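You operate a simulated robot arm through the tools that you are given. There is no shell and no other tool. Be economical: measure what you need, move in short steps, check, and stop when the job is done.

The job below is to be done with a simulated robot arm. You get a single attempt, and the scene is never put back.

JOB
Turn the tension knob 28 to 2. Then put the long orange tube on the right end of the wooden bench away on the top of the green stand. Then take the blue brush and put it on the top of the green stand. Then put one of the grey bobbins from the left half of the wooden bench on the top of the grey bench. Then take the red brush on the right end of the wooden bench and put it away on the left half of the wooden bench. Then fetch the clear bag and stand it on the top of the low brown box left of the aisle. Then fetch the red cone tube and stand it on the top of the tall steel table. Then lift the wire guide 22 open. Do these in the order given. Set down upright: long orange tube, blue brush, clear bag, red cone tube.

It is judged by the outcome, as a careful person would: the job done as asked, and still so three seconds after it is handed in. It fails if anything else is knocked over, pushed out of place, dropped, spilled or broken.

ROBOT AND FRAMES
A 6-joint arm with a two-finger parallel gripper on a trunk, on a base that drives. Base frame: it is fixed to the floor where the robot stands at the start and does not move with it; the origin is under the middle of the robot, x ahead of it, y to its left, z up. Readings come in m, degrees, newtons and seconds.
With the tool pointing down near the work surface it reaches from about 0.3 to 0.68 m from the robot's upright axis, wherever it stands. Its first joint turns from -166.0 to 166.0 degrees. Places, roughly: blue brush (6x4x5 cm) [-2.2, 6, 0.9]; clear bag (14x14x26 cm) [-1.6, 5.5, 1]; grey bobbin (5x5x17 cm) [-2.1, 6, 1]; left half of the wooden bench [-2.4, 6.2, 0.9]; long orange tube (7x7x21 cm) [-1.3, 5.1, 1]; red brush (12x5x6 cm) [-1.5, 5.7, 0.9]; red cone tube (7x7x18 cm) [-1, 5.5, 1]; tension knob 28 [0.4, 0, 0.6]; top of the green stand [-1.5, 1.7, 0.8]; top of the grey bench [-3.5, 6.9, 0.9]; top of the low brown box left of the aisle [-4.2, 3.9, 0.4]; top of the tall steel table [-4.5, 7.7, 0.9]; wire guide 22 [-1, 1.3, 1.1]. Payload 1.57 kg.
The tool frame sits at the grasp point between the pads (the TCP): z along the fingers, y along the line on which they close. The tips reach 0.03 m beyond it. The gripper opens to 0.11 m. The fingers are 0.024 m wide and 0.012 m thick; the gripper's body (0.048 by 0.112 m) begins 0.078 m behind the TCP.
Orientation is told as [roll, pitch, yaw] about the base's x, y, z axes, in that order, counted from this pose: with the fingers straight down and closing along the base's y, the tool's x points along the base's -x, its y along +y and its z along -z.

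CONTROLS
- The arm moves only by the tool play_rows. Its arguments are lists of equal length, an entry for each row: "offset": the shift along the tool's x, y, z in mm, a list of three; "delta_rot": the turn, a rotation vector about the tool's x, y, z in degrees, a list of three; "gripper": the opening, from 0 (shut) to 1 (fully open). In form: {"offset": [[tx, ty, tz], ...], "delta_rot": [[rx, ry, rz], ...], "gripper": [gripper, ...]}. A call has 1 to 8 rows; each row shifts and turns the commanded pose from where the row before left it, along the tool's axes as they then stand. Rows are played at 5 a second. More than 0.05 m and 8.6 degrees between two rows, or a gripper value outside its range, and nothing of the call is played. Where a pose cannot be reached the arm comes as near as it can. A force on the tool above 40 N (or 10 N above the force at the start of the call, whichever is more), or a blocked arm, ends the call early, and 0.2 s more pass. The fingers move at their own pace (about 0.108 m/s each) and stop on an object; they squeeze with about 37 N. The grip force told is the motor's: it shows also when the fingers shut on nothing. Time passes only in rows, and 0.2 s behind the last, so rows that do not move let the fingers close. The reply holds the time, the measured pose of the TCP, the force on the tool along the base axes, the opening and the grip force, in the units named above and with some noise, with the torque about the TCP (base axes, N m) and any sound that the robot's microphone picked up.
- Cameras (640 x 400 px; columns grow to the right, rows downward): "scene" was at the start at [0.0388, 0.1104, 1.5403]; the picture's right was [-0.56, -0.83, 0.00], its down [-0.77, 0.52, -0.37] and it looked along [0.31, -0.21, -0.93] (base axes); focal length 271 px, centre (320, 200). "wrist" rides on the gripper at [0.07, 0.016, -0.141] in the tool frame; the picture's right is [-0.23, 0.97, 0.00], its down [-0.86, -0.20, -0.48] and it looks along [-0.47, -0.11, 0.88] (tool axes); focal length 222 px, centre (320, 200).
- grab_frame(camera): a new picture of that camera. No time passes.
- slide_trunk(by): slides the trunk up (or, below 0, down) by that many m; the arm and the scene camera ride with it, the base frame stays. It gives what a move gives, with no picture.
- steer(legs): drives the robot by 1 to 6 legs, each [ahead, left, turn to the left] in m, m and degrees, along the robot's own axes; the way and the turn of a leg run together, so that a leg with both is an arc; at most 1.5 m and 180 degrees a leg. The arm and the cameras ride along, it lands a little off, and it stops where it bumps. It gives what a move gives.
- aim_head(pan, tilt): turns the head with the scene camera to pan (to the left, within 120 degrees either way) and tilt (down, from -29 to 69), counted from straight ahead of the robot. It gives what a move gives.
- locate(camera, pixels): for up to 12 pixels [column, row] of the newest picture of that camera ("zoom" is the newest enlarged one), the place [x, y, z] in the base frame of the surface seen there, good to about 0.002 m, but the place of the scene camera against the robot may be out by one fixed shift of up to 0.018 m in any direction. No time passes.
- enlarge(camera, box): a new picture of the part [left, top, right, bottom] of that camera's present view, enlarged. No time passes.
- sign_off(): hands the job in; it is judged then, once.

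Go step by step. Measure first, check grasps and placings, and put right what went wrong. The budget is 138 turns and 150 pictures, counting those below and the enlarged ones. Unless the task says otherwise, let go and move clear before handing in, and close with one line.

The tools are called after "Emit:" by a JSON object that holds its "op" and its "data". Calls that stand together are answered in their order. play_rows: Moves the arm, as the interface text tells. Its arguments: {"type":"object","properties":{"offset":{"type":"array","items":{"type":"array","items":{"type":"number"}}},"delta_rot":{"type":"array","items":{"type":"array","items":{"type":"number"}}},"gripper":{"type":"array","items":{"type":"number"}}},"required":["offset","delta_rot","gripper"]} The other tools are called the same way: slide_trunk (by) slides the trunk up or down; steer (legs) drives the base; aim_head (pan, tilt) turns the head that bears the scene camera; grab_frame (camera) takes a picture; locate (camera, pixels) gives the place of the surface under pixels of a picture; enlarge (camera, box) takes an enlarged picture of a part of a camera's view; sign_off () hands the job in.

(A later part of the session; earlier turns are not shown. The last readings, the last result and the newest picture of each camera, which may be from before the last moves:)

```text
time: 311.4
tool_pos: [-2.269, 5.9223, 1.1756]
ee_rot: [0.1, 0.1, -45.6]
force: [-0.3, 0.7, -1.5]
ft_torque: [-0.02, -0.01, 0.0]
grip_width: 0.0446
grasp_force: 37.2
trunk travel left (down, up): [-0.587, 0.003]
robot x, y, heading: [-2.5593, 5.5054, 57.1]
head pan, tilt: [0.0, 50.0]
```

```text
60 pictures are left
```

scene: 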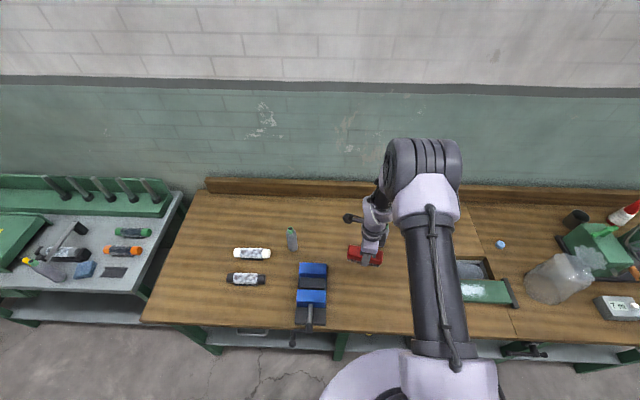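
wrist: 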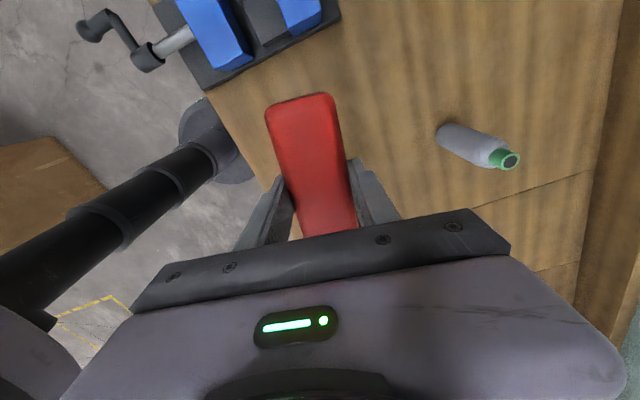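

Spot is clear between clamp and tray. Shift 25 mm right, trunk down 0.2, then feel for the bench (~0.927).

Emit:
{"op": "play_rows", "data": {"offset": [[-25, 0, 0], [0, 0, 0]], "delta_rot": [[0, 0, 0], [0, 0, 0]], "gripper": [0.3, 0.3]}}

Emit:
{"op": "slide_trunk", "data": {"by": -0.2}}

Emit:
{"op": "grab_frame", "data": {"camera": "wrist"}}

Emit:
{"op": "play_rows", "data": {"offset": [[0, 0, 20], [0, 0, 18], [0, 0, 4], [0, 0, 2], [0, 0, 2], [0, 0, 1.5], [0, 0, 0]], "delta_rot": [[0, 0, 0], [0, 0, 0], [0, 0, 0], [0, 0, 0], [0, 0, 0], [0, 0, 0], [0, 0, 0]], "gripper": [0.3, 0.3, 0.3, 0.3, 0.3, 0.3, 0.3]}}

```text
time: 312.1
tool_pos: [-2.2501, 5.9046, 1.1764]
ee_rot: [0.1, 0.0, -45.5]
force: [-0.6, 0.3, -1.2]
ft_torque: [0.0, -0.01, 0.01]
grip_width: 0.0445
grasp_force: 36.7
trunk travel left (down, up): [-0.587, 0.003]
robot x, y, heading: [-2.5539, 5.503, 57.3]
head pan, tilt: [0.0, 50.0]
```

```text
time: 314.2
tool_pos: [-2.25, 5.9029, 0.9766]
ee_rot: [0.2, 0.1, -45.6]
force: [-0.1, -0.9, -1.2]
ft_torque: [0.03, -0.01, -0.03]
grip_width: 0.0444
grasp_force: 36.8
trunk travel left (down, up): [-0.387, 0.203]
robot x, y, heading: [-2.5581, 5.5044, 57.4]
head pan, tilt: [0.0, 50.0]
```

```text
59 pictures are left
```

wrist: 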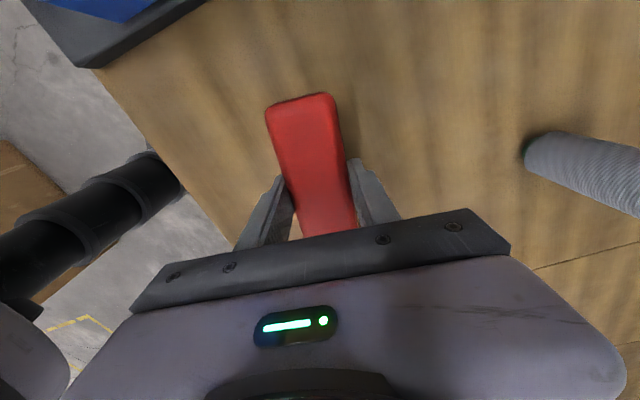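

```text
time: 315.8
tool_pos: [-2.2499, 5.903, 0.928]
ee_rot: [0.2, 0.1, -45.5]
force: [0.4, 0.0, -0.6]
ft_torque: [-0.03, 0.0, 0.0]
grip_width: 0.0444
grasp_force: 37.1
trunk travel left (down, up): [-0.387, 0.203]
robot x, y, heading: [-2.5533, 5.5062, 57.4]
head pan, tilt: [0.0, 50.0]
```

Emit:
{"op": "play_rows", "data": {"offset": [[0, 0, 1], [0, 0, 1], [0, 0, 1], [0, 0, 0]], "delta_rot": [[0, 0, 0], [0, 0, 0], [0, 0, 0], [0, 0, 0]], "gripper": [0.3, 0.3, 0.3, 0.3]}}

```text
time: 316.9
tool_pos: [-2.249, 5.9035, 0.9267]
ee_rot: [0.6, 0.1, -45.5]
force: [-3.6, -3.7, 19.4]
ft_torque: [-0.63, 0.35, -0.02]
grip_width: 0.0446
grasp_force: 37.0
trunk travel left (down, up): [-0.387, 0.203]
robot x, y, heading: [-2.5591, 5.5071, 57.3]
head pan, tilt: [0.0, 50.0]
stopped in row 4: the force on the tool passed its limit at 41 N (the readings are from after the stop); the commanded pose is now the measured one
```

Contact. Release and rise.

Emit:
{"op": "play_rows", "data": {"offset": [[0, 0, -1], [0, 0, 0], [0, 0, 0], [0, 0, 0], [0, 0, -40], [0, 0, -45], [0, 0, -45], [0, 0, 0]], "delta_rot": [[0, 0, 0], [0, 0, 0], [0, 0, 0], [0, 0, 0], [0, 0, 0], [0, 0, 0], [0, 0, 0], [0, 0, 0]], "gripper": [0.3, 0.5, 0.65, 0.65, 0.65, 0.65, 0.65, 0.65]}}

Emit:
{"op": "slide_trunk", "data": {"by": 0.2}}

Emit:
{"op": "grab_frame", "data": {"camera": "wrist"}}

```text
time: 318.8
tool_pos: [-2.2508, 5.9038, 1.0511]
ee_rot: [0.4, 0.1, -45.5]
force: [0.5, -0.2, 0.5]
ft_torque: [-0.03, -0.01, -0.01]
grip_width: 0.0716
grasp_force: 0.1
trunk travel left (down, up): [-0.387, 0.203]
robot x, y, heading: [-2.5565, 5.5026, 57.3]
head pan, tilt: [0.0, 50.0]
```

```text
time: 320.9
tool_pos: [-2.2502, 5.9038, 1.2517]
ee_rot: [0.5, 0.2, -45.5]
force: [0.3, 0.4, 0.6]
ft_torque: [0.02, -0.03, 0.01]
grip_width: 0.0714
grasp_force: 0.1
trunk travel left (down, up): [-0.587, 0.003]
robot x, y, heading: [-2.5523, 5.5032, 57.3]
head pan, tilt: [0.0, 50.0]
```

```text
58 pictures are left
```

wrist: 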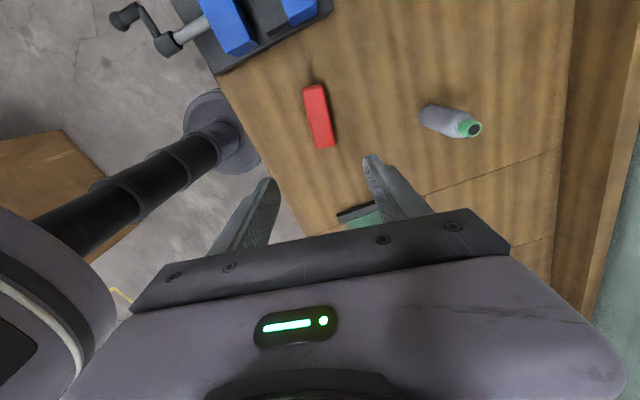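

Red brush lies on the left half. Next the bag: slide right 0.5 m and look closely at its neck.

Emit:
{"op": "steer", "data": {"legs": [[-0.03, -0.5, -1.5]]}}

Emit:
{"op": "aim_head", "data": {"pan": -25, "tilt": 45}}

Emit:
{"op": "enlarge", "data": {"camera": "scene", "box": [240, 130, 480, 290]}}

```text
time: 323.8
tool_pos: [-1.8482, 5.601, 1.2505]
ee_rot: [0.6, 0.0, -46.8]
force: [0.5, -0.7, -0.6]
ft_torque: [-0.03, 0.01, 0.01]
grip_width: 0.0714
grasp_force: 0.0
trunk travel left (down, up): [-0.587, 0.003]
robot x, y, heading: [-2.1612, 5.2097, 55.9]
head pan, tilt: [0.0, 50.0]
```

```text
time: 324.7
tool_pos: [-1.8482, 5.6007, 1.2509]
ee_rot: [0.4, 0.1, -46.8]
force: [-0.3, 0.2, 0.5]
ft_torque: [0.03, -0.03, -0.04]
grip_width: 0.0716
grasp_force: 0.1
trunk travel left (down, up): [-0.587, 0.003]
robot x, y, heading: [-2.1644, 5.2072, 56.0]
head pan, tilt: [-25.0, 45.0]
```

```text
2.50 times, centred on (360, 210) of scene
```

zoom: 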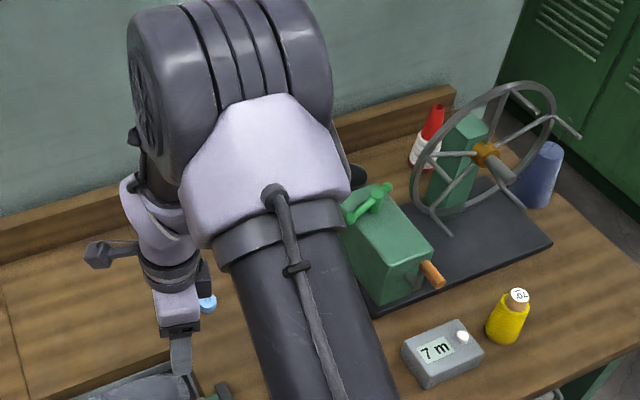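

The arm hides the bag; use the wrist camera.

Emit:
{"op": "grab_frame", "data": {"camera": "wrist"}}

Emit:
{"op": "steer", "data": {"legs": [[-0.03, -0.22, 0]]}}

Emit:
{"op": "grab_frame", "data": {"camera": "wrist"}}

Emit:
{"op": "grab_frame", "data": {"camera": "scene"}}

```text
56 pictures are left
```

wrist: 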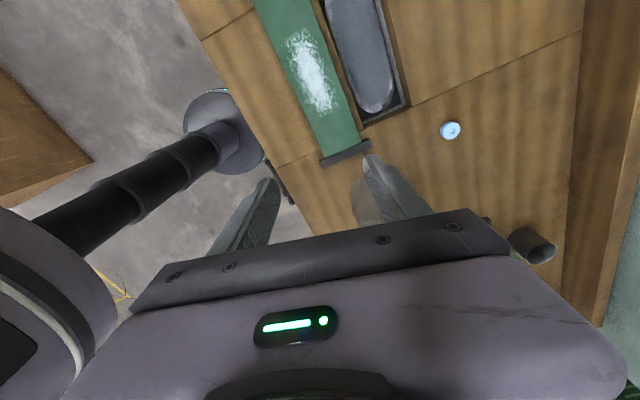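

```text
time: 326.4
tool_pos: [-1.6861, 5.4568, 1.2504]
ee_rot: [0.5, 0.1, -46.7]
force: [0.5, -0.3, -0.6]
ft_torque: [-0.01, -0.02, 0.01]
grip_width: 0.0714
grasp_force: 0.0
trunk travel left (down, up): [-0.587, 0.003]
robot x, y, heading: [-1.9969, 5.0625, 56.2]
head pan, tilt: [-25.0, 45.0]
```

```text
55 pictures are left
```

wrist: 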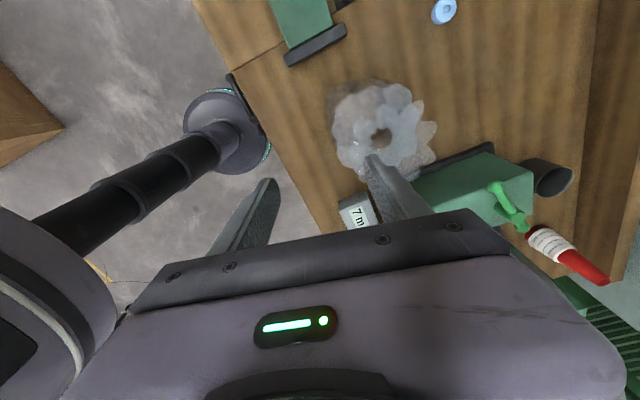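

```text
54 pictures are left
```

scene: 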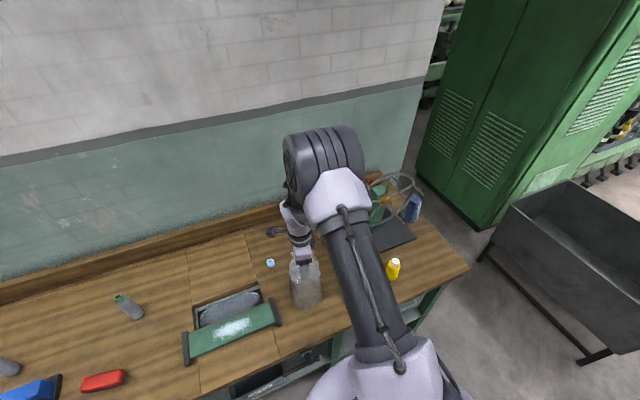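

Emit:
{"op": "enlarge", "data": {"camera": "wrist", "box": [320, 60, 450, 190]}}

Emit:
{"op": "enlarge", "data": {"camera": "scene", "box": [260, 220, 360, 320]}}

Emit:
{"op": "locate", "data": {"camera": "wrist", "pixels": [[381, 138], [375, 110], [400, 90], [432, 130], [425, 155], [415, 115], [400, 135], [365, 140], [345, 120], [392, 150], [385, 120], [424, 103]]}}

Emit:
{"op": "locate", "data": {"camera": "scene", "pixels": [[303, 262], [295, 265], [314, 262], [304, 272], [292, 285], [318, 285], [303, 290], [305, 303]]}}

```text
3.08 times, centred on (385, 125) of wrist
```

zoom: 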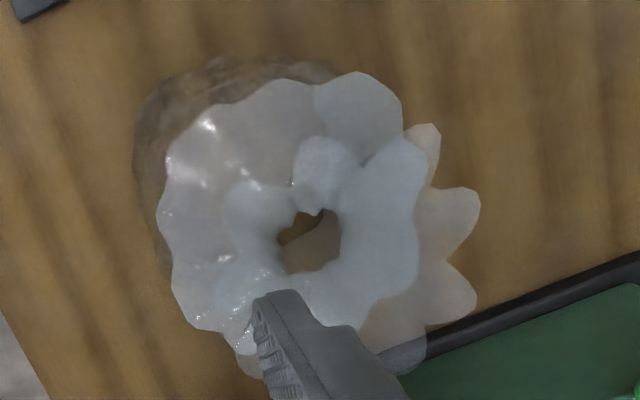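

```text
4.00 times, centred on (310, 270) of scene
```

zoom: 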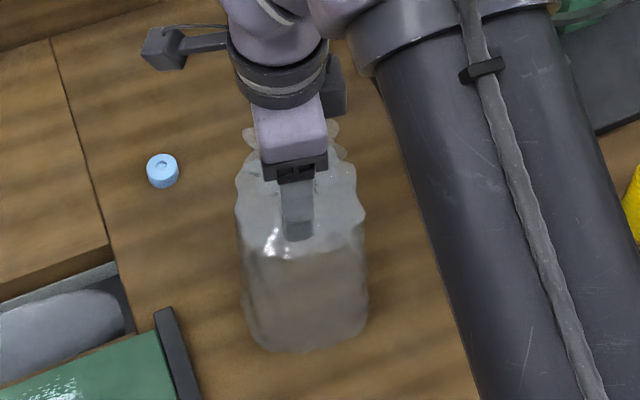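

```text
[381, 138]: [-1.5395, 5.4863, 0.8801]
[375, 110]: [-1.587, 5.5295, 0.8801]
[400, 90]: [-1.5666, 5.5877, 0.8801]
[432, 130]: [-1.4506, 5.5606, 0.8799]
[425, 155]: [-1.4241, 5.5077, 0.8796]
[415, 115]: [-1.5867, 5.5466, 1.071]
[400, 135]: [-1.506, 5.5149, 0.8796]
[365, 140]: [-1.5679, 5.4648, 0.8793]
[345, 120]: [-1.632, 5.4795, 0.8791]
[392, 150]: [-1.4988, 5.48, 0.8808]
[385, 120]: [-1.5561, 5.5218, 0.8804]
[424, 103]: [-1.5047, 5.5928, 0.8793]
```

```text
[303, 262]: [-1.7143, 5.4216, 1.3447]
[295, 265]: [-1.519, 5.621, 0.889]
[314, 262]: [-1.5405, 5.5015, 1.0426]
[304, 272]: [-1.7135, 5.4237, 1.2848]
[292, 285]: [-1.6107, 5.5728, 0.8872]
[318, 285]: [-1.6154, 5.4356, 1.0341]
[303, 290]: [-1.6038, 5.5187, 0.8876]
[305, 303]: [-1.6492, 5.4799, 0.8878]
```

The bag is clear plastic with a ruffled collar; from two views the neck axis is at ≈[-1.619,5.500], narrowest at z≈1.10. Best grip: horizontal fingers under the collar. Back off 0.3 and reorient the tool (yaw back, then pitch to horizontal).

Emit:
{"op": "steer", "data": {"legs": [[-0.3, 0.0, -1]]}}

Emit:
{"op": "play_rows", "data": {"offset": [[0, 0, 0], [0, 0, 0], [0, 0, 0], [0, 0, 0], [0, 0, 0], [0, 0, 0], [0, 0, 0], [0, 0, 0]], "delta_rot": [[0, 0, -8.5], [0, 0, -8.5], [0, 0, -8.5], [0, 0, -8.5], [0, 0, -8.5], [0, 0, -8.5], [0, 0, -8.5], [0, 0, -8.5]], "gripper": [0.8, 0.8, 0.8, 0.8, 0.8, 0.8, 0.8, 0.8]}}

Emit:
{"op": "play_rows", "data": {"offset": [[0, 0, 0], [0, 0, 0], [0, 0, 0], [0, 0, 0], [0, 0, 10], [0, 0, 10], [0, 0, 10], [5, 0, 5]], "delta_rot": [[0, 0, -8.5], [0, 0, -8.5], [0, 0, -8.5], [0, 0, -8.0], [0, -8.5, 0], [0, -8.5, 0], [0, -8.5, 0], [0, -8.5, 0]], "gripper": [0.8, 0.8, 0.8, 0.8, 0.8, 0.8, 0.8, 0.8]}}

```text
time: 328.4
tool_pos: [-1.8409, 5.2132, 1.2501]
ee_rot: [0.5, 0.0, -47.9]
force: [-0.3, 0.4, -0.4]
ft_torque: [0.03, -0.02, 0.02]
grip_width: 0.0716
grasp_force: 0.1
trunk travel left (down, up): [-0.587, 0.003]
robot x, y, heading: [-2.1618, 4.8271, 54.8]
head pan, tilt: [-25.0, 45.0]
```

```text
time: 330.2
tool_pos: [-1.8407, 5.2127, 1.2514]
ee_rot: [0.2, -0.4, 20.2]
force: [-0.2, 0.5, -0.9]
ft_torque: [0.03, -0.03, -0.03]
grip_width: 0.088
grasp_force: 0.2
trunk travel left (down, up): [-0.587, 0.003]
robot x, y, heading: [-2.1655, 4.8272, 54.9]
head pan, tilt: [-25.0, 45.0]
```

```text
time: 332.0
tool_pos: [-1.8377, 5.2099, 1.2179]
ee_rot: [-1.0, -31.0, 53.9]
force: [0.5, 0.3, -0.3]
ft_torque: [0.01, 0.02, -0.01]
grip_width: 0.0878
grasp_force: 0.1
out of reach, approached as far as the arm can: row 6
trunk travel left (down, up): [-0.587, 0.003]
robot x, y, heading: [-2.1629, 4.8273, 54.7]
head pan, tilt: [-25.0, 45.0]
```

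Emit:
{"op": "play_rows", "data": {"offset": [[10, 0, 12], [10, 0, 12], [12, 0, 10], [15, 0, 10], [15, 0, 8], [15, 0, 5], [10, 0, 5], [0, 0, 0]], "delta_rot": [[0, -8.5, 0], [0, -8.5, 0], [0, -8.5, 0], [0, -8.5, 0], [0, -8.5, 0], [0, -8.5, 0], [0, -8, 0], [0, 0, 0]], "gripper": [0.8, 0.8, 0.8, 0.8, 0.8, 0.8, 0.8, 0.8]}}

Emit:
{"op": "grab_frame", "data": {"camera": "wrist"}}

```text
time: 333.8
tool_pos: [-1.8361, 5.2127, 1.1119]
ee_rot: [-95.1, -89.1, 148.5]
force: [-0.2, 0.2, 0.6]
ft_torque: [0.01, 0.02, 0.02]
grip_width: 0.0881
grasp_force: 0.1
trunk travel left (down, up): [-0.587, 0.003]
robot x, y, heading: [-2.1628, 4.8233, 54.9]
head pan, tilt: [-25.0, 45.0]
```

```text
51 pictures are left
```

wrist: 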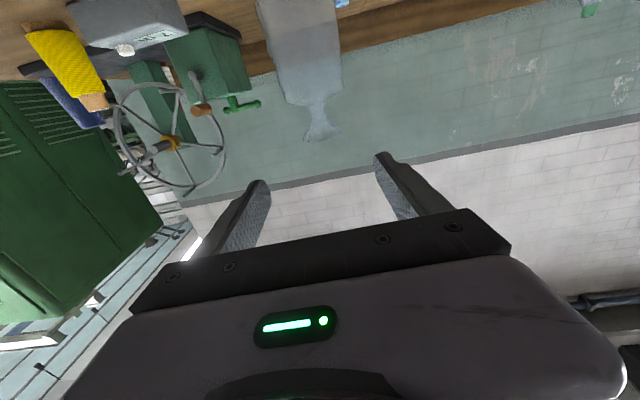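

Now a side view: bag body, neck at (318,112), small collar (320,135). Enlarge to measure.

Emit:
{"op": "enlarge", "data": {"camera": "wrist", "box": [240, 0, 400, 160]}}

Emit:
{"op": "locate", "data": {"camera": "wrist", "pixels": [[320, 112], [318, 105], [320, 128], [322, 136], [315, 98], [308, 90], [330, 132], [310, 135], [300, 60], [280, 85]]}}

```text
2.50 times, centred on (320, 80) of wrist
```

zoom: 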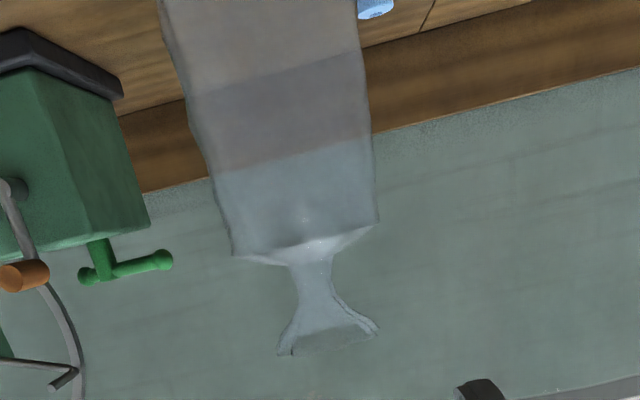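

```text
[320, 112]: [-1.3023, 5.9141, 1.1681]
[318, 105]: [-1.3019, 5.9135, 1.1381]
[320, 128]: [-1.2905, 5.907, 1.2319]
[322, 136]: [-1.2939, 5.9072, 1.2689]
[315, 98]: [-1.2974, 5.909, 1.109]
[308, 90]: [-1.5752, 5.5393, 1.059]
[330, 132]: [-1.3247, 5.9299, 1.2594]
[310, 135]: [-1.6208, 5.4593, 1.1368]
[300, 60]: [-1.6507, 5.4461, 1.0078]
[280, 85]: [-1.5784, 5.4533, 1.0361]
```

Neck: z 1.088–1.12 (narrowest 1.10), ⌀≈34 mm, axis confirmed at [-1.618,5.499]; collar ⌀≈84 mm above. Drive in 0.28 m, then fine approach with the arm.

Emit:
{"op": "steer", "data": {"legs": [[0.27, -0.012, 0]]}}

Emit:
{"op": "grab_frame", "data": {"camera": "wrist"}}

```text
time: 335.7
tool_pos: [-1.6693, 5.4259, 1.1106]
ee_rot: [-88.1, -89.1, 141.3]
force: [0.0, 0.4, -1.0]
ft_torque: [0.02, -0.01, -0.02]
grip_width: 0.088
grasp_force: 0.1
trunk travel left (down, up): [-0.587, 0.003]
robot x, y, heading: [-2.0005, 5.0389, 54.5]
head pan, tilt: [-25.0, 45.0]
```

```text
49 pictures are left
```

wrist: 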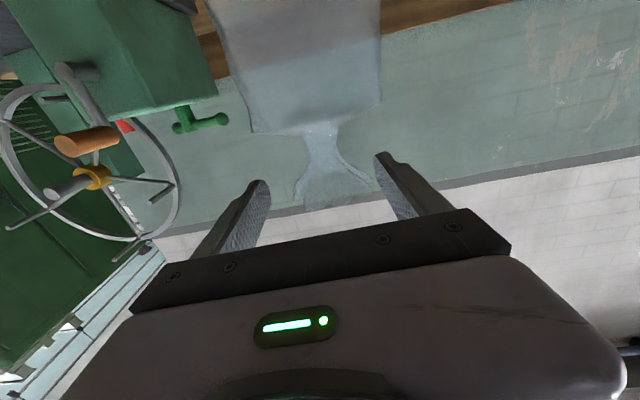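

Neck centred between the fingers; 89 mm to go. Advance, then close gently.

Emit:
{"op": "play_rows", "data": {"offset": [[6, 3, 20], [0, 0, 25], [0, 0, 25], [0, 0, 19], [0, 0, 0]], "delta_rot": [[0, 0, 0], [0, 0, 0], [0, 0, 0], [0, 0, 0], [0, 0, 0]], "gripper": [0.8, 0.8, 0.8, 0.8, 0.8]}}

Emit:
{"op": "grab_frame", "data": {"camera": "wrist"}}

```text
time: 336.9
tool_pos: [-1.6185, 5.4978, 1.1047]
ee_rot: [-89.4, -89.1, 142.8]
force: [-0.3, 0.5, 1.1]
ft_torque: [-0.07, 0.01, 0.03]
grip_width: 0.0879
grasp_force: 0.2
trunk travel left (down, up): [-0.587, 0.003]
robot x, y, heading: [-1.999, 5.0371, 54.6]
head pan, tilt: [-25.0, 45.0]
```

```text
48 pictures are left
```

wrist: 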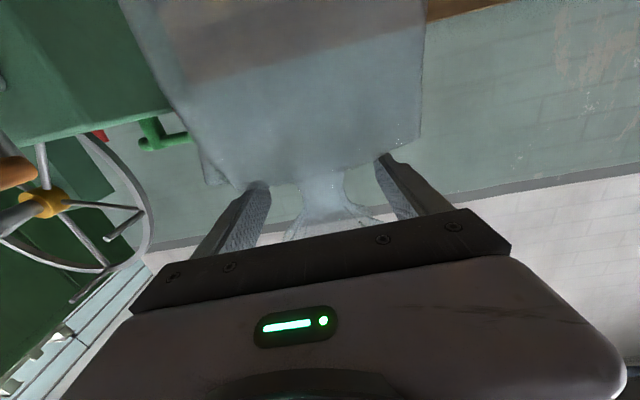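

Neck is between the pads. Close, and lift with the arm 40 mm (trunk is at its top).

Emit:
{"op": "play_rows", "data": {"offset": [[0, 0, 0], [0, 0, 0], [0, 0, 0], [0, 0, 0], [0, 0, 0]], "delta_rot": [[0, 0, 0], [0, 0, 0], [0, 0, 0], [0, 0, 0], [0, 0, 0]], "gripper": [0.4, 0.15, 0.15, 0.15, 0.15]}}

Emit:
{"op": "play_rows", "data": {"offset": [[-10, 0, 0], [-15, 0, 0], [-20, 0, 0], [-20, 0, 0], [-20, 0, 0], [0, 0, 0]], "delta_rot": [[0, 0, 0], [0, 0, 0], [0, 0, 0], [0, 0, 0], [0, 0, 0], [0, 0, 0]], "gripper": [0.15, 0.15, 0.15, 0.15, 0.15, 0.15]}}

Emit:
{"op": "grab_frame", "data": {"camera": "wrist"}}

```text
time: 338.1
tool_pos: [-1.6185, 5.4989, 1.1043]
ee_rot: [-90.0, -89.1, 143.3]
force: [-0.8, 0.3, 0.6]
ft_torque: [0.15, 0.14, -0.04]
grip_width: 0.0244
grasp_force: 36.1
trunk travel left (down, up): [-0.587, 0.003]
robot x, y, heading: [-1.9971, 5.0399, 54.6]
head pan, tilt: [-25.0, 45.0]
```

```text
time: 339.5
tool_pos: [-1.6183, 5.4989, 1.1926]
ee_rot: [-89.1, -89.1, 142.2]
force: [0.6, 0.7, 0.5]
ft_torque: [-0.02, 0.0, -0.02]
grip_width: 0.0241
grasp_force: 36.6
trunk travel left (down, up): [-0.587, 0.003]
robot x, y, heading: [-1.9987, 5.0414, 54.8]
head pan, tilt: [-25.0, 45.0]
```

```text
47 pictures are left
```

wrist: 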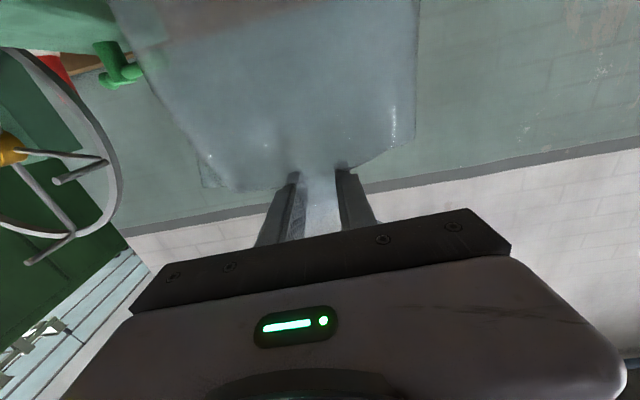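

Bag lifted, hanging straight (0.024 m grip). Bottom is 0.224 below the TCP. Drive back along the known path to face the low brown box.

Emit:
{"op": "steer", "data": {"legs": [[-0.35, 0, 0], [0, 0, 11], [-1.21, 0, 0], [-1.21, 0, 0], [0, 0, 59]]}}

Emit:
{"op": "aim_head", "data": {"pan": 10, "tilt": 35}}

Emit:
{"op": "grab_frame", "data": {"camera": "scene"}}

```text
time: 356.7
tool_pos: [-3.443, 2.9946, 1.1924]
ee_rot: [-89.1, -89.1, -145.8]
force: [-0.9, -0.6, -0.2]
ft_torque: [-0.01, -0.02, 0.01]
grip_width: 0.0244
grasp_force: 36.2
trunk travel left (down, up): [-0.587, 0.003]
robot x, y, heading: [-3.1231, 2.4941, 126.6]
head pan, tilt: [-25.0, 45.0]
```

```text
time: 357.7
tool_pos: [-3.4438, 2.9945, 1.192]
ee_rot: [-89.1, -89.1, -145.8]
force: [0.2, -0.1, -1.2]
ft_torque: [0.03, -0.01, 0.02]
grip_width: 0.0245
grasp_force: 36.0
trunk travel left (down, up): [-0.587, 0.003]
robot x, y, heading: [-3.1237, 2.4894, 126.9]
head pan, tilt: [10.0, 35.0]
```

```text
46 pictures are left
```

scene: 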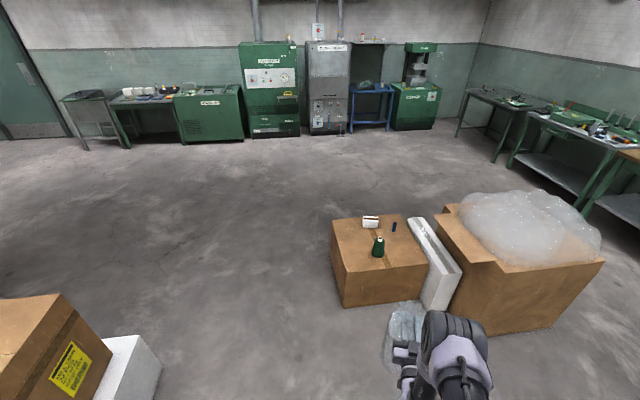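

The low brown box top with items is visible at (380,245). Measure its corners and items.

Emit:
{"op": "enlarge", "data": {"camera": "scene", "box": [310, 190, 470, 320]}}

Emit:
{"op": "locate", "data": {"camera": "scene", "pixels": [[343, 268], [427, 266], [334, 221], [405, 216], [378, 254], [370, 222], [394, 227], [352, 250], [405, 250], [345, 235], [344, 305], [425, 300]]}}

```text
3.08 times, centred on (390, 255) of scene
```

zoom: 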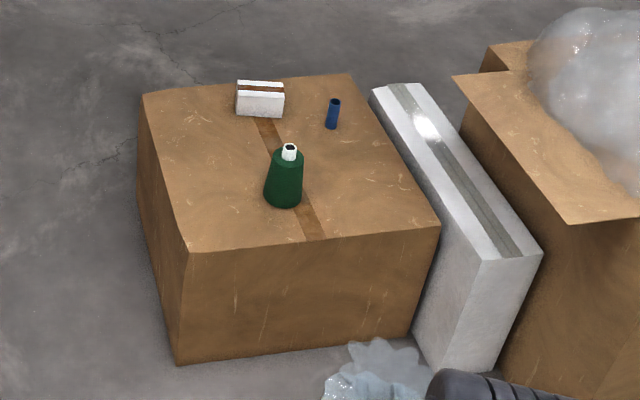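

```text
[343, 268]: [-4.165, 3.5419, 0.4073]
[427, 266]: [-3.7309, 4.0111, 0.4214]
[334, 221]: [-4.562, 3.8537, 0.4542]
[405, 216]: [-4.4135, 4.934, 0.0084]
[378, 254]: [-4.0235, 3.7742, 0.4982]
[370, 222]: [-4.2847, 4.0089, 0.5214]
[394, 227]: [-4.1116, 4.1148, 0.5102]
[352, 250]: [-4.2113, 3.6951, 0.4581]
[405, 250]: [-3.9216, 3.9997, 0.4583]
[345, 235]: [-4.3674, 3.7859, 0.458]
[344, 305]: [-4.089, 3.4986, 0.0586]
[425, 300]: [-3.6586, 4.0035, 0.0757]
```

Box top z≈0.458; free place left of the green bobbin at [-4.19,3.725]. Drive there (bag bottom at 0.97 passes well above), then lower the trunk.

Emit:
{"op": "steer", "data": {"legs": [[1.032, 0.158, 0]]}}

Emit:
{"op": "aim_head", "data": {"pan": 0, "tilt": 55}}

Emit:
{"op": "grab_frame", "data": {"camera": "scene"}}

```text
time: 363.1
tool_pos: [-4.1536, 3.7586, 1.1923]
ee_rot: [-88.7, -89.2, -148.5]
force: [0.0, 0.0, 0.2]
ft_torque: [-0.01, -0.02, 0.01]
grip_width: 0.0244
grasp_force: 36.1
trunk travel left (down, up): [-0.587, 0.003]
robot x, y, heading: [-3.8535, 3.2426, 124.3]
head pan, tilt: [10.0, 35.0]
```

```text
time: 363.9
tool_pos: [-4.1536, 3.7577, 1.1918]
ee_rot: [-89.5, -89.1, -147.7]
force: [0.0, 0.4, 0.0]
ft_torque: [0.01, 0.04, -0.02]
grip_width: 0.0244
grasp_force: 36.7
trunk travel left (down, up): [-0.587, 0.003]
robot x, y, heading: [-3.8527, 3.2424, 124.3]
head pan, tilt: [0.0, 55.0]
```

```text
44 pictures are left
```

scene: 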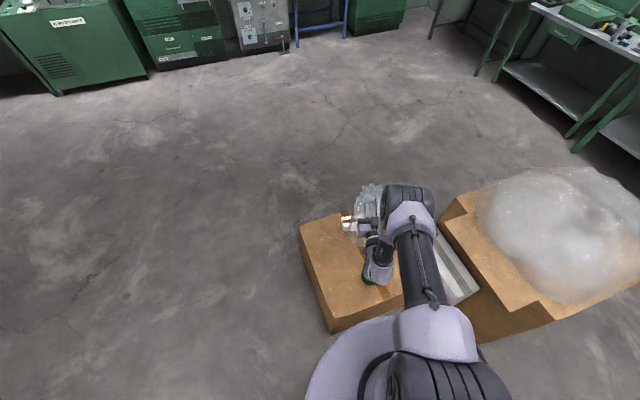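

Small correction left 5 cm, then trunk down 0.45.

Emit:
{"op": "steer", "data": {"legs": [[-0.005, 0.05, 0]]}}

Emit:
{"op": "slide_trunk", "data": {"by": -0.45}}

Emit:
{"op": "grab_frame", "data": {"camera": "scene"}}

Emit:
{"op": "grab_frame", "data": {"camera": "wrist"}}

```text
time: 364.9
tool_pos: [-4.1928, 3.7251, 1.193]
ee_rot: [-89.4, -89.1, -147.9]
force: [0.1, 0.1, -1.0]
ft_torque: [0.02, 0.01, -0.04]
grip_width: 0.0245
grasp_force: 36.3
trunk travel left (down, up): [-0.587, 0.003]
robot x, y, heading: [-3.8935, 3.2099, 124.2]
head pan, tilt: [0.0, 55.0]
```

```text
refused: -0.45 is not a number from -0.4 to 0.4
```

```text
43 pictures are left
```

scene: 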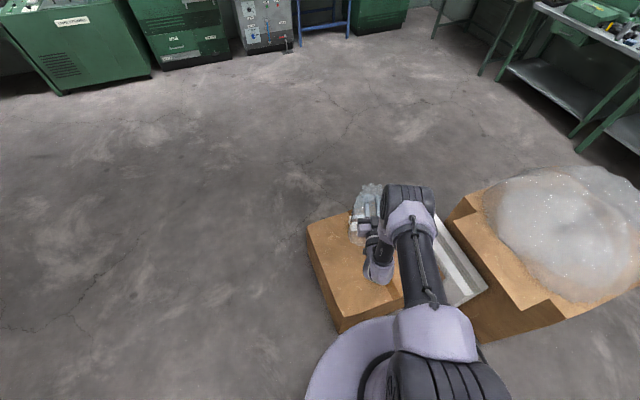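

```text
42 pictures are left
```

wrist: 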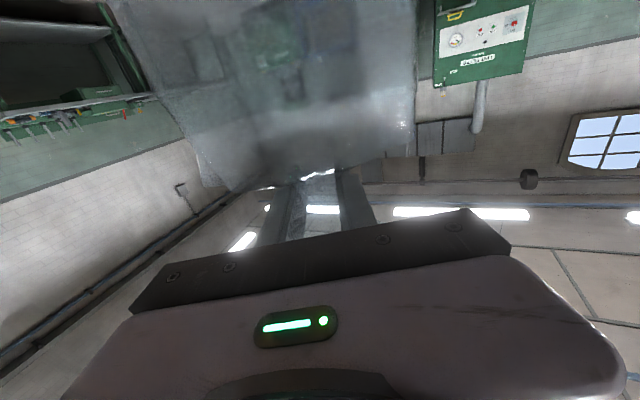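

Slide limited to 0.4 per call; do that.

Emit:
{"op": "slide_trunk", "data": {"by": -0.4}}

Emit:
{"op": "enlarge", "data": {"camera": "scene", "box": [280, 130, 520, 330]}}

```text
time: 368.7
tool_pos: [-4.193, 3.7257, 0.7922]
ee_rot: [-89.2, -89.1, -147.8]
force: [0.1, 0.8, -0.7]
ft_torque: [0.02, -0.01, 0.0]
grip_width: 0.0243
grasp_force: 36.0
trunk travel left (down, up): [-0.187, 0.403]
robot x, y, heading: [-3.8916, 3.212, 124.3]
head pan, tilt: [0.0, 55.0]
```

```text
2.00 times, centred on (400, 230) of scene
```

zoom: 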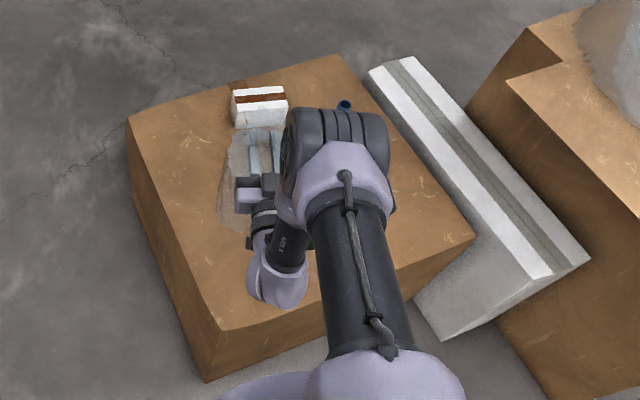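

Bag hovers ~11 cm above the box's left part, clear of items. Lower 0.1 by trunk, then in small arm steps.

Emit:
{"op": "slide_trunk", "data": {"by": -0.1}}

Emit:
{"op": "play_rows", "data": {"offset": [[4, 0, 0], [3, 0, 0], [2, 0, 0], [2, 0, 0], [2, 0, 0], [0, 0, 0]], "delta_rot": [[0, 0, 0], [0, 0, 0], [0, 0, 0], [0, 0, 0], [0, 0, 0], [0, 0, 0]], "gripper": [0.15, 0.15, 0.15, 0.15, 0.15, 0.15]}}

```text
time: 370.0
tool_pos: [-4.1917, 3.7249, 0.6915]
ee_rot: [-89.6, -89.1, -147.6]
force: [0.0, 0.0, -0.5]
ft_torque: [0.03, 0.01, 0.03]
grip_width: 0.0245
grasp_force: 36.4
trunk travel left (down, up): [-0.087, 0.503]
robot x, y, heading: [-3.8931, 3.2135, 124.3]
head pan, tilt: [0.0, 55.0]
```

```text
time: 371.4
tool_pos: [-4.1915, 3.7257, 0.679]
ee_rot: [-89.3, -89.2, -147.9]
force: [-0.4, 0.2, -1.3]
ft_torque: [-0.01, -0.01, 0.0]
grip_width: 0.0245
grasp_force: 36.7
trunk travel left (down, up): [-0.087, 0.503]
robot x, y, heading: [-3.8904, 3.2129, 124.4]
head pan, tilt: [0.0, 55.0]
```

Emit:
{"op": "play_rows", "data": {"offset": [[1.5, 0, 0], [1.5, 0, 0], [1.5, 0, 0], [1.5, 0, 0], [0, 0, 0]], "delta_rot": [[0, 0, 0], [0, 0, 0], [0, 0, 0], [0, 0, 0], [0, 0, 0]], "gripper": [0.15, 0.15, 0.15, 0.15, 0.15]}}

```text
time: 372.6
tool_pos: [-4.1913, 3.7251, 0.6744]
ee_rot: [-97.1, -89.1, -140.2]
force: [1.7, 1.0, 9.4]
ft_torque: [-0.1, 0.05, 0.06]
grip_width: 0.0241
grasp_force: 36.4
trunk travel left (down, up): [-0.087, 0.503]
robot x, y, heading: [-3.8943, 3.2078, 124.3]
head pan, tilt: [0.0, 55.0]
```

Contact (9 N). Open and retract straight back horizontally.

Emit:
{"op": "play_rows", "data": {"offset": [[0, 0, 0], [0, 0, 0], [0, 0, 0], [0, 0, 0], [0, 0, -20], [0, 0, -30], [0, 0, -35], [0, 0, 0]], "delta_rot": [[0, 0, 0], [0, 0, 0], [0, 0, 0], [0, 0, 0], [0, 0, 0], [0, 0, 0], [0, 0, 0], [0, 0, 0]], "gripper": [0.3, 0.5, 0.75, 0.75, 0.75, 0.75, 0.75, 0.75]}}

Emit:
{"op": "grab_frame", "data": {"camera": "wrist"}}

```text
time: 374.4
tool_pos: [-4.1466, 3.6529, 0.6733]
ee_rot: [-89.2, -89.2, -147.9]
force: [0.3, -0.4, -0.2]
ft_torque: [0.02, 0.02, -0.04]
grip_width: 0.0824
grasp_force: 0.1
trunk travel left (down, up): [-0.087, 0.503]
robot x, y, heading: [-3.893, 3.2079, 124.2]
head pan, tilt: [0.0, 55.0]
```

```text
40 pictures are left
```

wrist: 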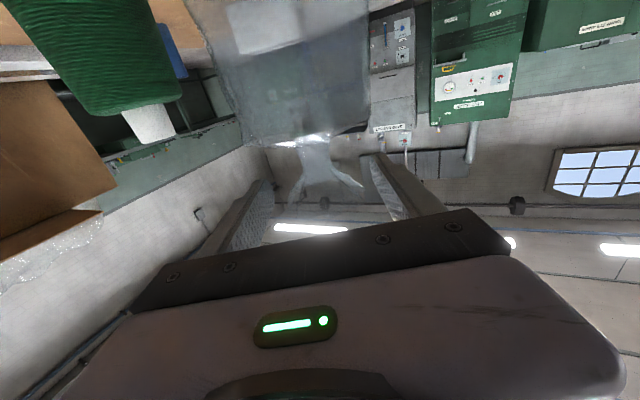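

Bag stands on its own on the box. Back away, raise the trunk, and bring the tool back to pointing down.

Emit:
{"op": "steer", "data": {"legs": [[-0.35, 0, 0]]}}

Emit:
{"op": "slide_trunk", "data": {"by": 0.4}}

Emit:
{"op": "play_rows", "data": {"offset": [[0, 0, 0], [0, 0, 0], [0, 0, 0], [0, 0, 0], [0, 0, 0], [0, 0, 0], [0, 0, 0], [0, 0, 0]], "delta_rot": [[0, 8.5, 0], [0, 8.5, 0], [0, 8.5, 0], [0, 8.5, 0], [0, 8.5, 0], [0, 8.5, 0], [0, 8.5, 0], [0, 8.5, 0]], "gripper": [0.75, 0.75, 0.75, 0.75, 0.75, 0.75, 0.75, 0.75]}}

Emit:
{"op": "play_rows", "data": {"offset": [[0, 0, 0], [0, 0, 0], [0, 0, 0], [0, 0, 0]], "delta_rot": [[0, 8.5, 0], [0, 8.5, 0], [0, 4, 0], [0, 0, 0]], "gripper": [0.75, 0.75, 0.75, 0.75]}}

Emit:
{"op": "grab_frame", "data": {"camera": "scene"}}

```text
time: 376.7
tool_pos: [-3.9524, 3.3645, 0.6722]
ee_rot: [-89.5, -89.1, -147.5]
force: [0.3, -0.3, -0.1]
ft_torque: [0.0, 0.03, 0.02]
grip_width: 0.0826
grasp_force: 0.1
trunk travel left (down, up): [-0.087, 0.503]
robot x, y, heading: [-3.6943, 2.9206, 124.7]
head pan, tilt: [0.0, 55.0]
```

```text
time: 380.5
tool_pos: [-3.9521, 3.3641, 1.0731]
ee_rot: [-88.9, -89.1, -147.8]
force: [-0.4, 0.3, 0.0]
ft_torque: [0.04, 0.02, 0.01]
grip_width: 0.0824
grasp_force: 0.1
trunk travel left (down, up): [-0.487, 0.103]
robot x, y, heading: [-3.6981, 2.9204, 124.5]
head pan, tilt: [0.0, 55.0]
```

```text
time: 382.3
tool_pos: [-3.9534, 3.365, 1.0733]
ee_rot: [-1.0, -21.9, 123.6]
force: [-0.4, 0.0, -0.9]
ft_torque: [-0.05, 0.03, 0.0]
grip_width: 0.0825
grasp_force: 0.0
trunk travel left (down, up): [-0.487, 0.103]
robot x, y, heading: [-3.6953, 2.9219, 124.7]
head pan, tilt: [0.0, 55.0]
```

```text
time: 383.3
tool_pos: [-3.9521, 3.3635, 1.0725]
ee_rot: [-0.9, -0.9, 123.2]
force: [-0.5, 1.1, -0.8]
ft_torque: [0.01, -0.01, 0.02]
grip_width: 0.0822
grasp_force: 0.1
trunk travel left (down, up): [-0.487, 0.103]
robot x, y, heading: [-3.6979, 2.9236, 124.5]
head pan, tilt: [0.0, 55.0]
```

```text
39 pictures are left
```

scene: 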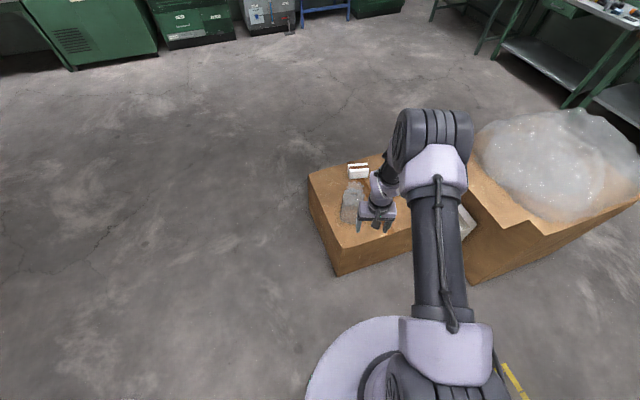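

Bag is fine. Drive toward the bench's right-front corner and look at the red cone and the gap beyond the bench end.

Emit:
{"op": "steer", "data": {"legs": [[0, 0, -87.5], [1.38, 0, 0], [0, 0, -11.3], [1.45, 0, 0]]}}

Emit:
{"op": "aim_head", "data": {"pan": 25, "tilt": 30}}

Emit:
{"op": "grab_frame", "data": {"camera": "scene"}}

```text
time: 401.6
tool_pos: [-0.7721, 4.5182, 1.0723]
ee_rot: [-0.8, -1.0, 24.9]
force: [0.4, -1.0, 0.1]
ft_torque: [0.02, -0.06, 0.04]
grip_width: 0.0823
grasp_force: 0.0
trunk travel left (down, up): [-0.487, 0.103]
robot x, y, heading: [-1.2457, 4.3233, 26.4]
head pan, tilt: [0.0, 55.0]
```

```text
time: 402.5
tool_pos: [-0.772, 4.5185, 1.072]
ee_rot: [-0.9, -0.9, 24.9]
force: [-0.6, 0.5, 0.2]
ft_torque: [0.01, 0.01, 0.03]
grip_width: 0.0825
grasp_force: 0.0
trunk travel left (down, up): [-0.487, 0.103]
robot x, y, heading: [-1.2444, 4.3258, 26.5]
head pan, tilt: [25.0, 30.0]
```

```text
38 pictures are left
```

scene: 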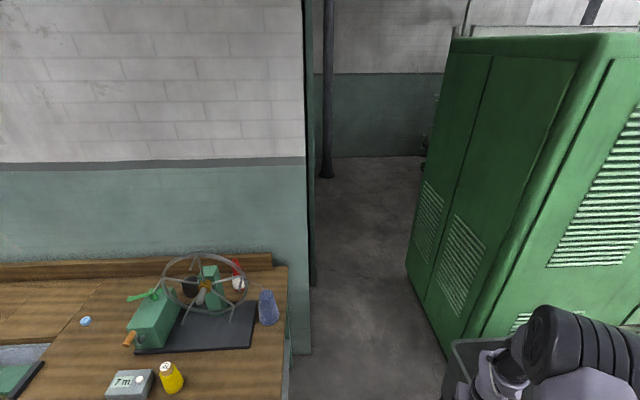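

Emit:
{"op": "enlarge", "data": {"camera": "scene", "box": [130, 220, 310, 370]}}

Emit:
{"op": "locate", "data": {"camera": "scene", "pixels": [[238, 283], [236, 265], [266, 307], [288, 270], [282, 345], [445, 352], [408, 268], [350, 350], [311, 350], [455, 395], [330, 250], [210, 255]]}}

```text
2.67 times, centred on (220, 295) of scene
```

zoom: 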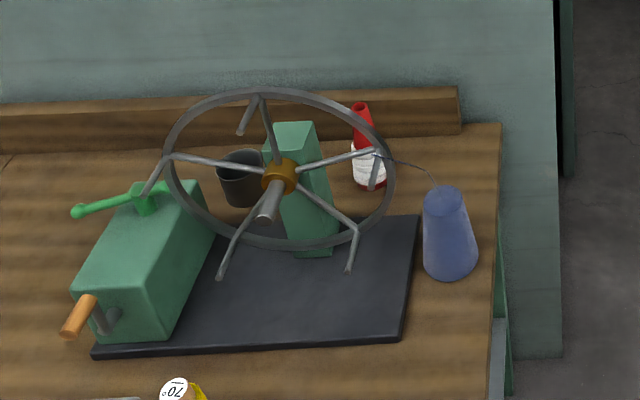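

```text
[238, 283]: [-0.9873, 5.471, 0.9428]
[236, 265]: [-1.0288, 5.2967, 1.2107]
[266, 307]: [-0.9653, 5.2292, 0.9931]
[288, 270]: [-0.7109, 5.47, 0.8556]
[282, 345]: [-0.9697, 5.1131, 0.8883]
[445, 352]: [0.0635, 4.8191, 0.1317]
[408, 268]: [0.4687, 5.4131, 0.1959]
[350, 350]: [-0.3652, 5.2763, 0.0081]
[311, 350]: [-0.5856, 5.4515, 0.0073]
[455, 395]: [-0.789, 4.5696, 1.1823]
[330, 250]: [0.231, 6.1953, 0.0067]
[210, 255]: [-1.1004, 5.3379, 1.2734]
```

Gap to the lockers is ~1 m; cone at ≈[-0.982,5.50], wheel plane 0.2 m in front of it. I'll approach from the bench's right end. First check the floor there (a grey trough stood near the lockers).

Emit:
{"op": "aim_head", "data": {"pan": -20, "tilt": 40}}

Emit:
{"op": "grab_frame", "data": {"camera": "scene"}}

```text
time: 403.6
tool_pos: [-0.7716, 4.5179, 1.0729]
ee_rot: [-0.8, -0.9, 25.0]
force: [-0.8, -0.3, -0.4]
ft_torque: [-0.02, -0.02, -0.03]
grip_width: 0.0828
grasp_force: 0.1
trunk travel left (down, up): [-0.487, 0.103]
robot x, y, heading: [-1.2464, 4.325, 26.3]
head pan, tilt: [-20.0, 40.0]
```

```text
36 pictures are left
```

scene: 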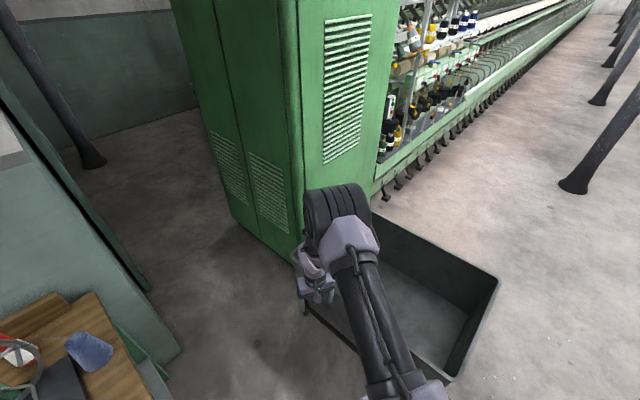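

Emit:
{"op": "locate", "data": {"camera": "scene", "pixels": [[310, 312], [370, 212], [497, 280], [448, 378], [340, 345], [300, 310], [290, 255], [290, 340], [250, 240], [180, 350], [585, 190], [330, 380]]}}

```text
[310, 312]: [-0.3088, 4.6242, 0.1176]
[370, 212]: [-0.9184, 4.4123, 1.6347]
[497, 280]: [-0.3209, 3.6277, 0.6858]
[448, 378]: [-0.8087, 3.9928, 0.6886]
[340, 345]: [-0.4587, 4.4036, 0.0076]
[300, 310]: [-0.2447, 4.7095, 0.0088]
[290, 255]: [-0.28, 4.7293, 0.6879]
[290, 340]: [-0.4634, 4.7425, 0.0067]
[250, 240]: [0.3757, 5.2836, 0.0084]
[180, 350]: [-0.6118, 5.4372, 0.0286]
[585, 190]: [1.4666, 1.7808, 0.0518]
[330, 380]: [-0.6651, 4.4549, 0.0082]
```

Trough edge is at a≈2.955, bench end at a≈3.735 (along-bench coordinate), leaving a 0.78 m corridor. Retract the arm, raise it, turn to 127.5°, then move sideways into the corridor in checked legs.

Emit:
{"op": "play_rows", "data": {"offset": [[38, 0, 0], [38, 0, 0], [38, 0, 0], [36, 0, 0], [0, 0, 0]], "delta_rot": [[0, 0, 0], [0, 0, 0], [0, 0, 0], [0, 0, 0], [0, 0, 0]], "gripper": [0.75, 0.75, 0.75, 0.75, 0.75]}}

Emit:
{"op": "slide_trunk", "data": {"by": 0.1}}

Emit:
{"op": "steer", "data": {"legs": [[0, 0, 101.2], [-0.028, -0.412, 0]]}}

```text
time: 404.8
tool_pos: [-0.9037, 4.4565, 1.07]
ee_rot: [-0.9, -1.0, 25.0]
force: [0.1, 0.4, -0.6]
ft_torque: [-0.03, 0.04, 0.01]
grip_width: 0.0826
grasp_force: 0.1
out of reach, approached as far as the arm can: row 3
trunk travel left (down, up): [-0.487, 0.103]
robot x, y, heading: [-1.2444, 4.3286, 26.1]
head pan, tilt: [-20.0, 40.0]
```

```text
time: 406.1
tool_pos: [-0.9029, 4.4569, 1.1687]
ee_rot: [-0.9, -0.9, 24.9]
force: [-0.7, -0.1, -0.1]
ft_torque: [0.0, 0.0, -0.02]
grip_width: 0.0825
grasp_force: 0.1
trunk travel left (down, up): [-0.587, 0.003]
robot x, y, heading: [-1.2457, 4.3296, 26.3]
head pan, tilt: [-20.0, 40.0]
```

```text
time: 412.9
tool_pos: [-1.0745, 4.8692, 1.1694]
ee_rot: [-0.9, -0.9, 124.9]
force: [-0.3, -0.1, 0.2]
ft_torque: [0.01, 0.0, 0.02]
grip_width: 0.0823
grasp_force: 0.1
trunk travel left (down, up): [-0.587, 0.003]
robot x, y, heading: [-0.888, 4.5501, 126.1]
head pan, tilt: [-20.0, 40.0]
```

On track (a=3.346, n=3.206). Continue up the corridor, then 6 cm toward the bench.

Emit:
{"op": "steer", "data": {"legs": [[0.1746, -0.515, 0], [0.06, 0.02, 0]]}}

Emit:
{"op": "aim_head", "data": {"pan": 15, "tilt": 50}}

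Emit:
{"op": "grab_frame", "data": {"camera": "scene"}}

Emit:
{"op": "grab_frame", "data": {"camera": "wrist"}}

```text
time: 416.7
tool_pos: [-0.8266, 5.3535, 1.1706]
ee_rot: [-0.9, -0.9, 125.6]
force: [-0.8, 1.1, -0.5]
ft_torque: [-0.04, -0.02, 0.02]
grip_width: 0.0826
grasp_force: 0.0
trunk travel left (down, up): [-0.587, 0.003]
robot x, y, heading: [-0.6336, 5.0447, 127.0]
head pan, tilt: [-20.0, 40.0]
```

```text
time: 417.7
tool_pos: [-0.8253, 5.3517, 1.1696]
ee_rot: [-0.9, -1.0, 125.7]
force: [0.3, 0.1, 0.1]
ft_torque: [-0.03, 0.02, -0.03]
grip_width: 0.0827
grasp_force: 0.0
trunk travel left (down, up): [-0.587, 0.003]
robot x, y, heading: [-0.6328, 5.0386, 127.1]
head pan, tilt: [15.0, 50.0]
```

```text
35 pictures are left
```

scene: 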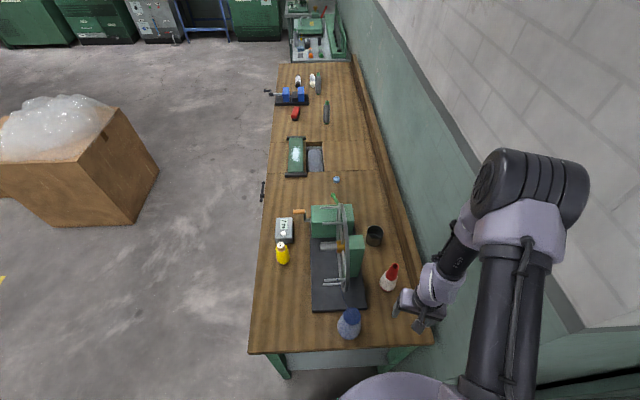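

```text
34 pictures are left
```

wrist: 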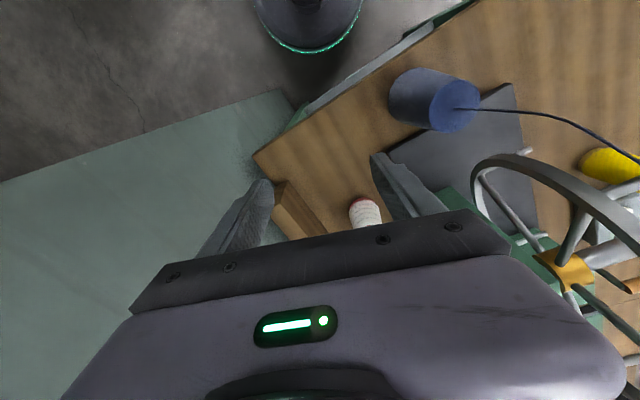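

Clear view of the red cone (390,277). Measure.

Emit:
{"op": "enlarge", "data": {"camera": "scene", "box": [310, 210, 450, 340]}}

Emit:
{"op": "locate", "data": {"camera": "scene", "pixels": [[393, 266], [391, 272], [388, 282], [385, 290], [395, 265], [360, 250], [376, 236], [350, 270]]}}

Emit:
{"op": "locate", "data": {"camera": "wrist", "pixels": [[363, 203], [365, 215], [352, 210], [375, 208], [358, 222]]}}

```text
3.08 times, centred on (380, 275) of scene
```

zoom: 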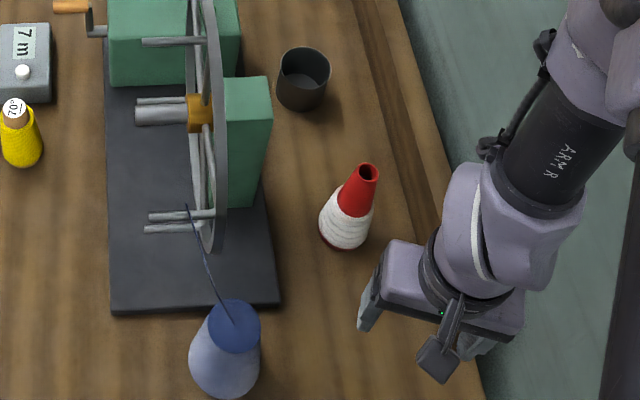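

```text
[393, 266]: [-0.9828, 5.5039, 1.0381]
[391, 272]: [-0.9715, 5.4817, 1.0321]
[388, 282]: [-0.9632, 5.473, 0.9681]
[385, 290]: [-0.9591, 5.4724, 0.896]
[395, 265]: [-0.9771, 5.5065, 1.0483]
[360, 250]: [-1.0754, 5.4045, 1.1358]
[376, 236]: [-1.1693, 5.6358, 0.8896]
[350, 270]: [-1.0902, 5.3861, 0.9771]
```

```text
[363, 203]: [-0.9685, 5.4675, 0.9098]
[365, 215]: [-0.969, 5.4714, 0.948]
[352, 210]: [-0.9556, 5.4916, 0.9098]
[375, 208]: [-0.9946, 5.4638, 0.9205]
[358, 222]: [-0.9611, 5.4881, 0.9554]
```

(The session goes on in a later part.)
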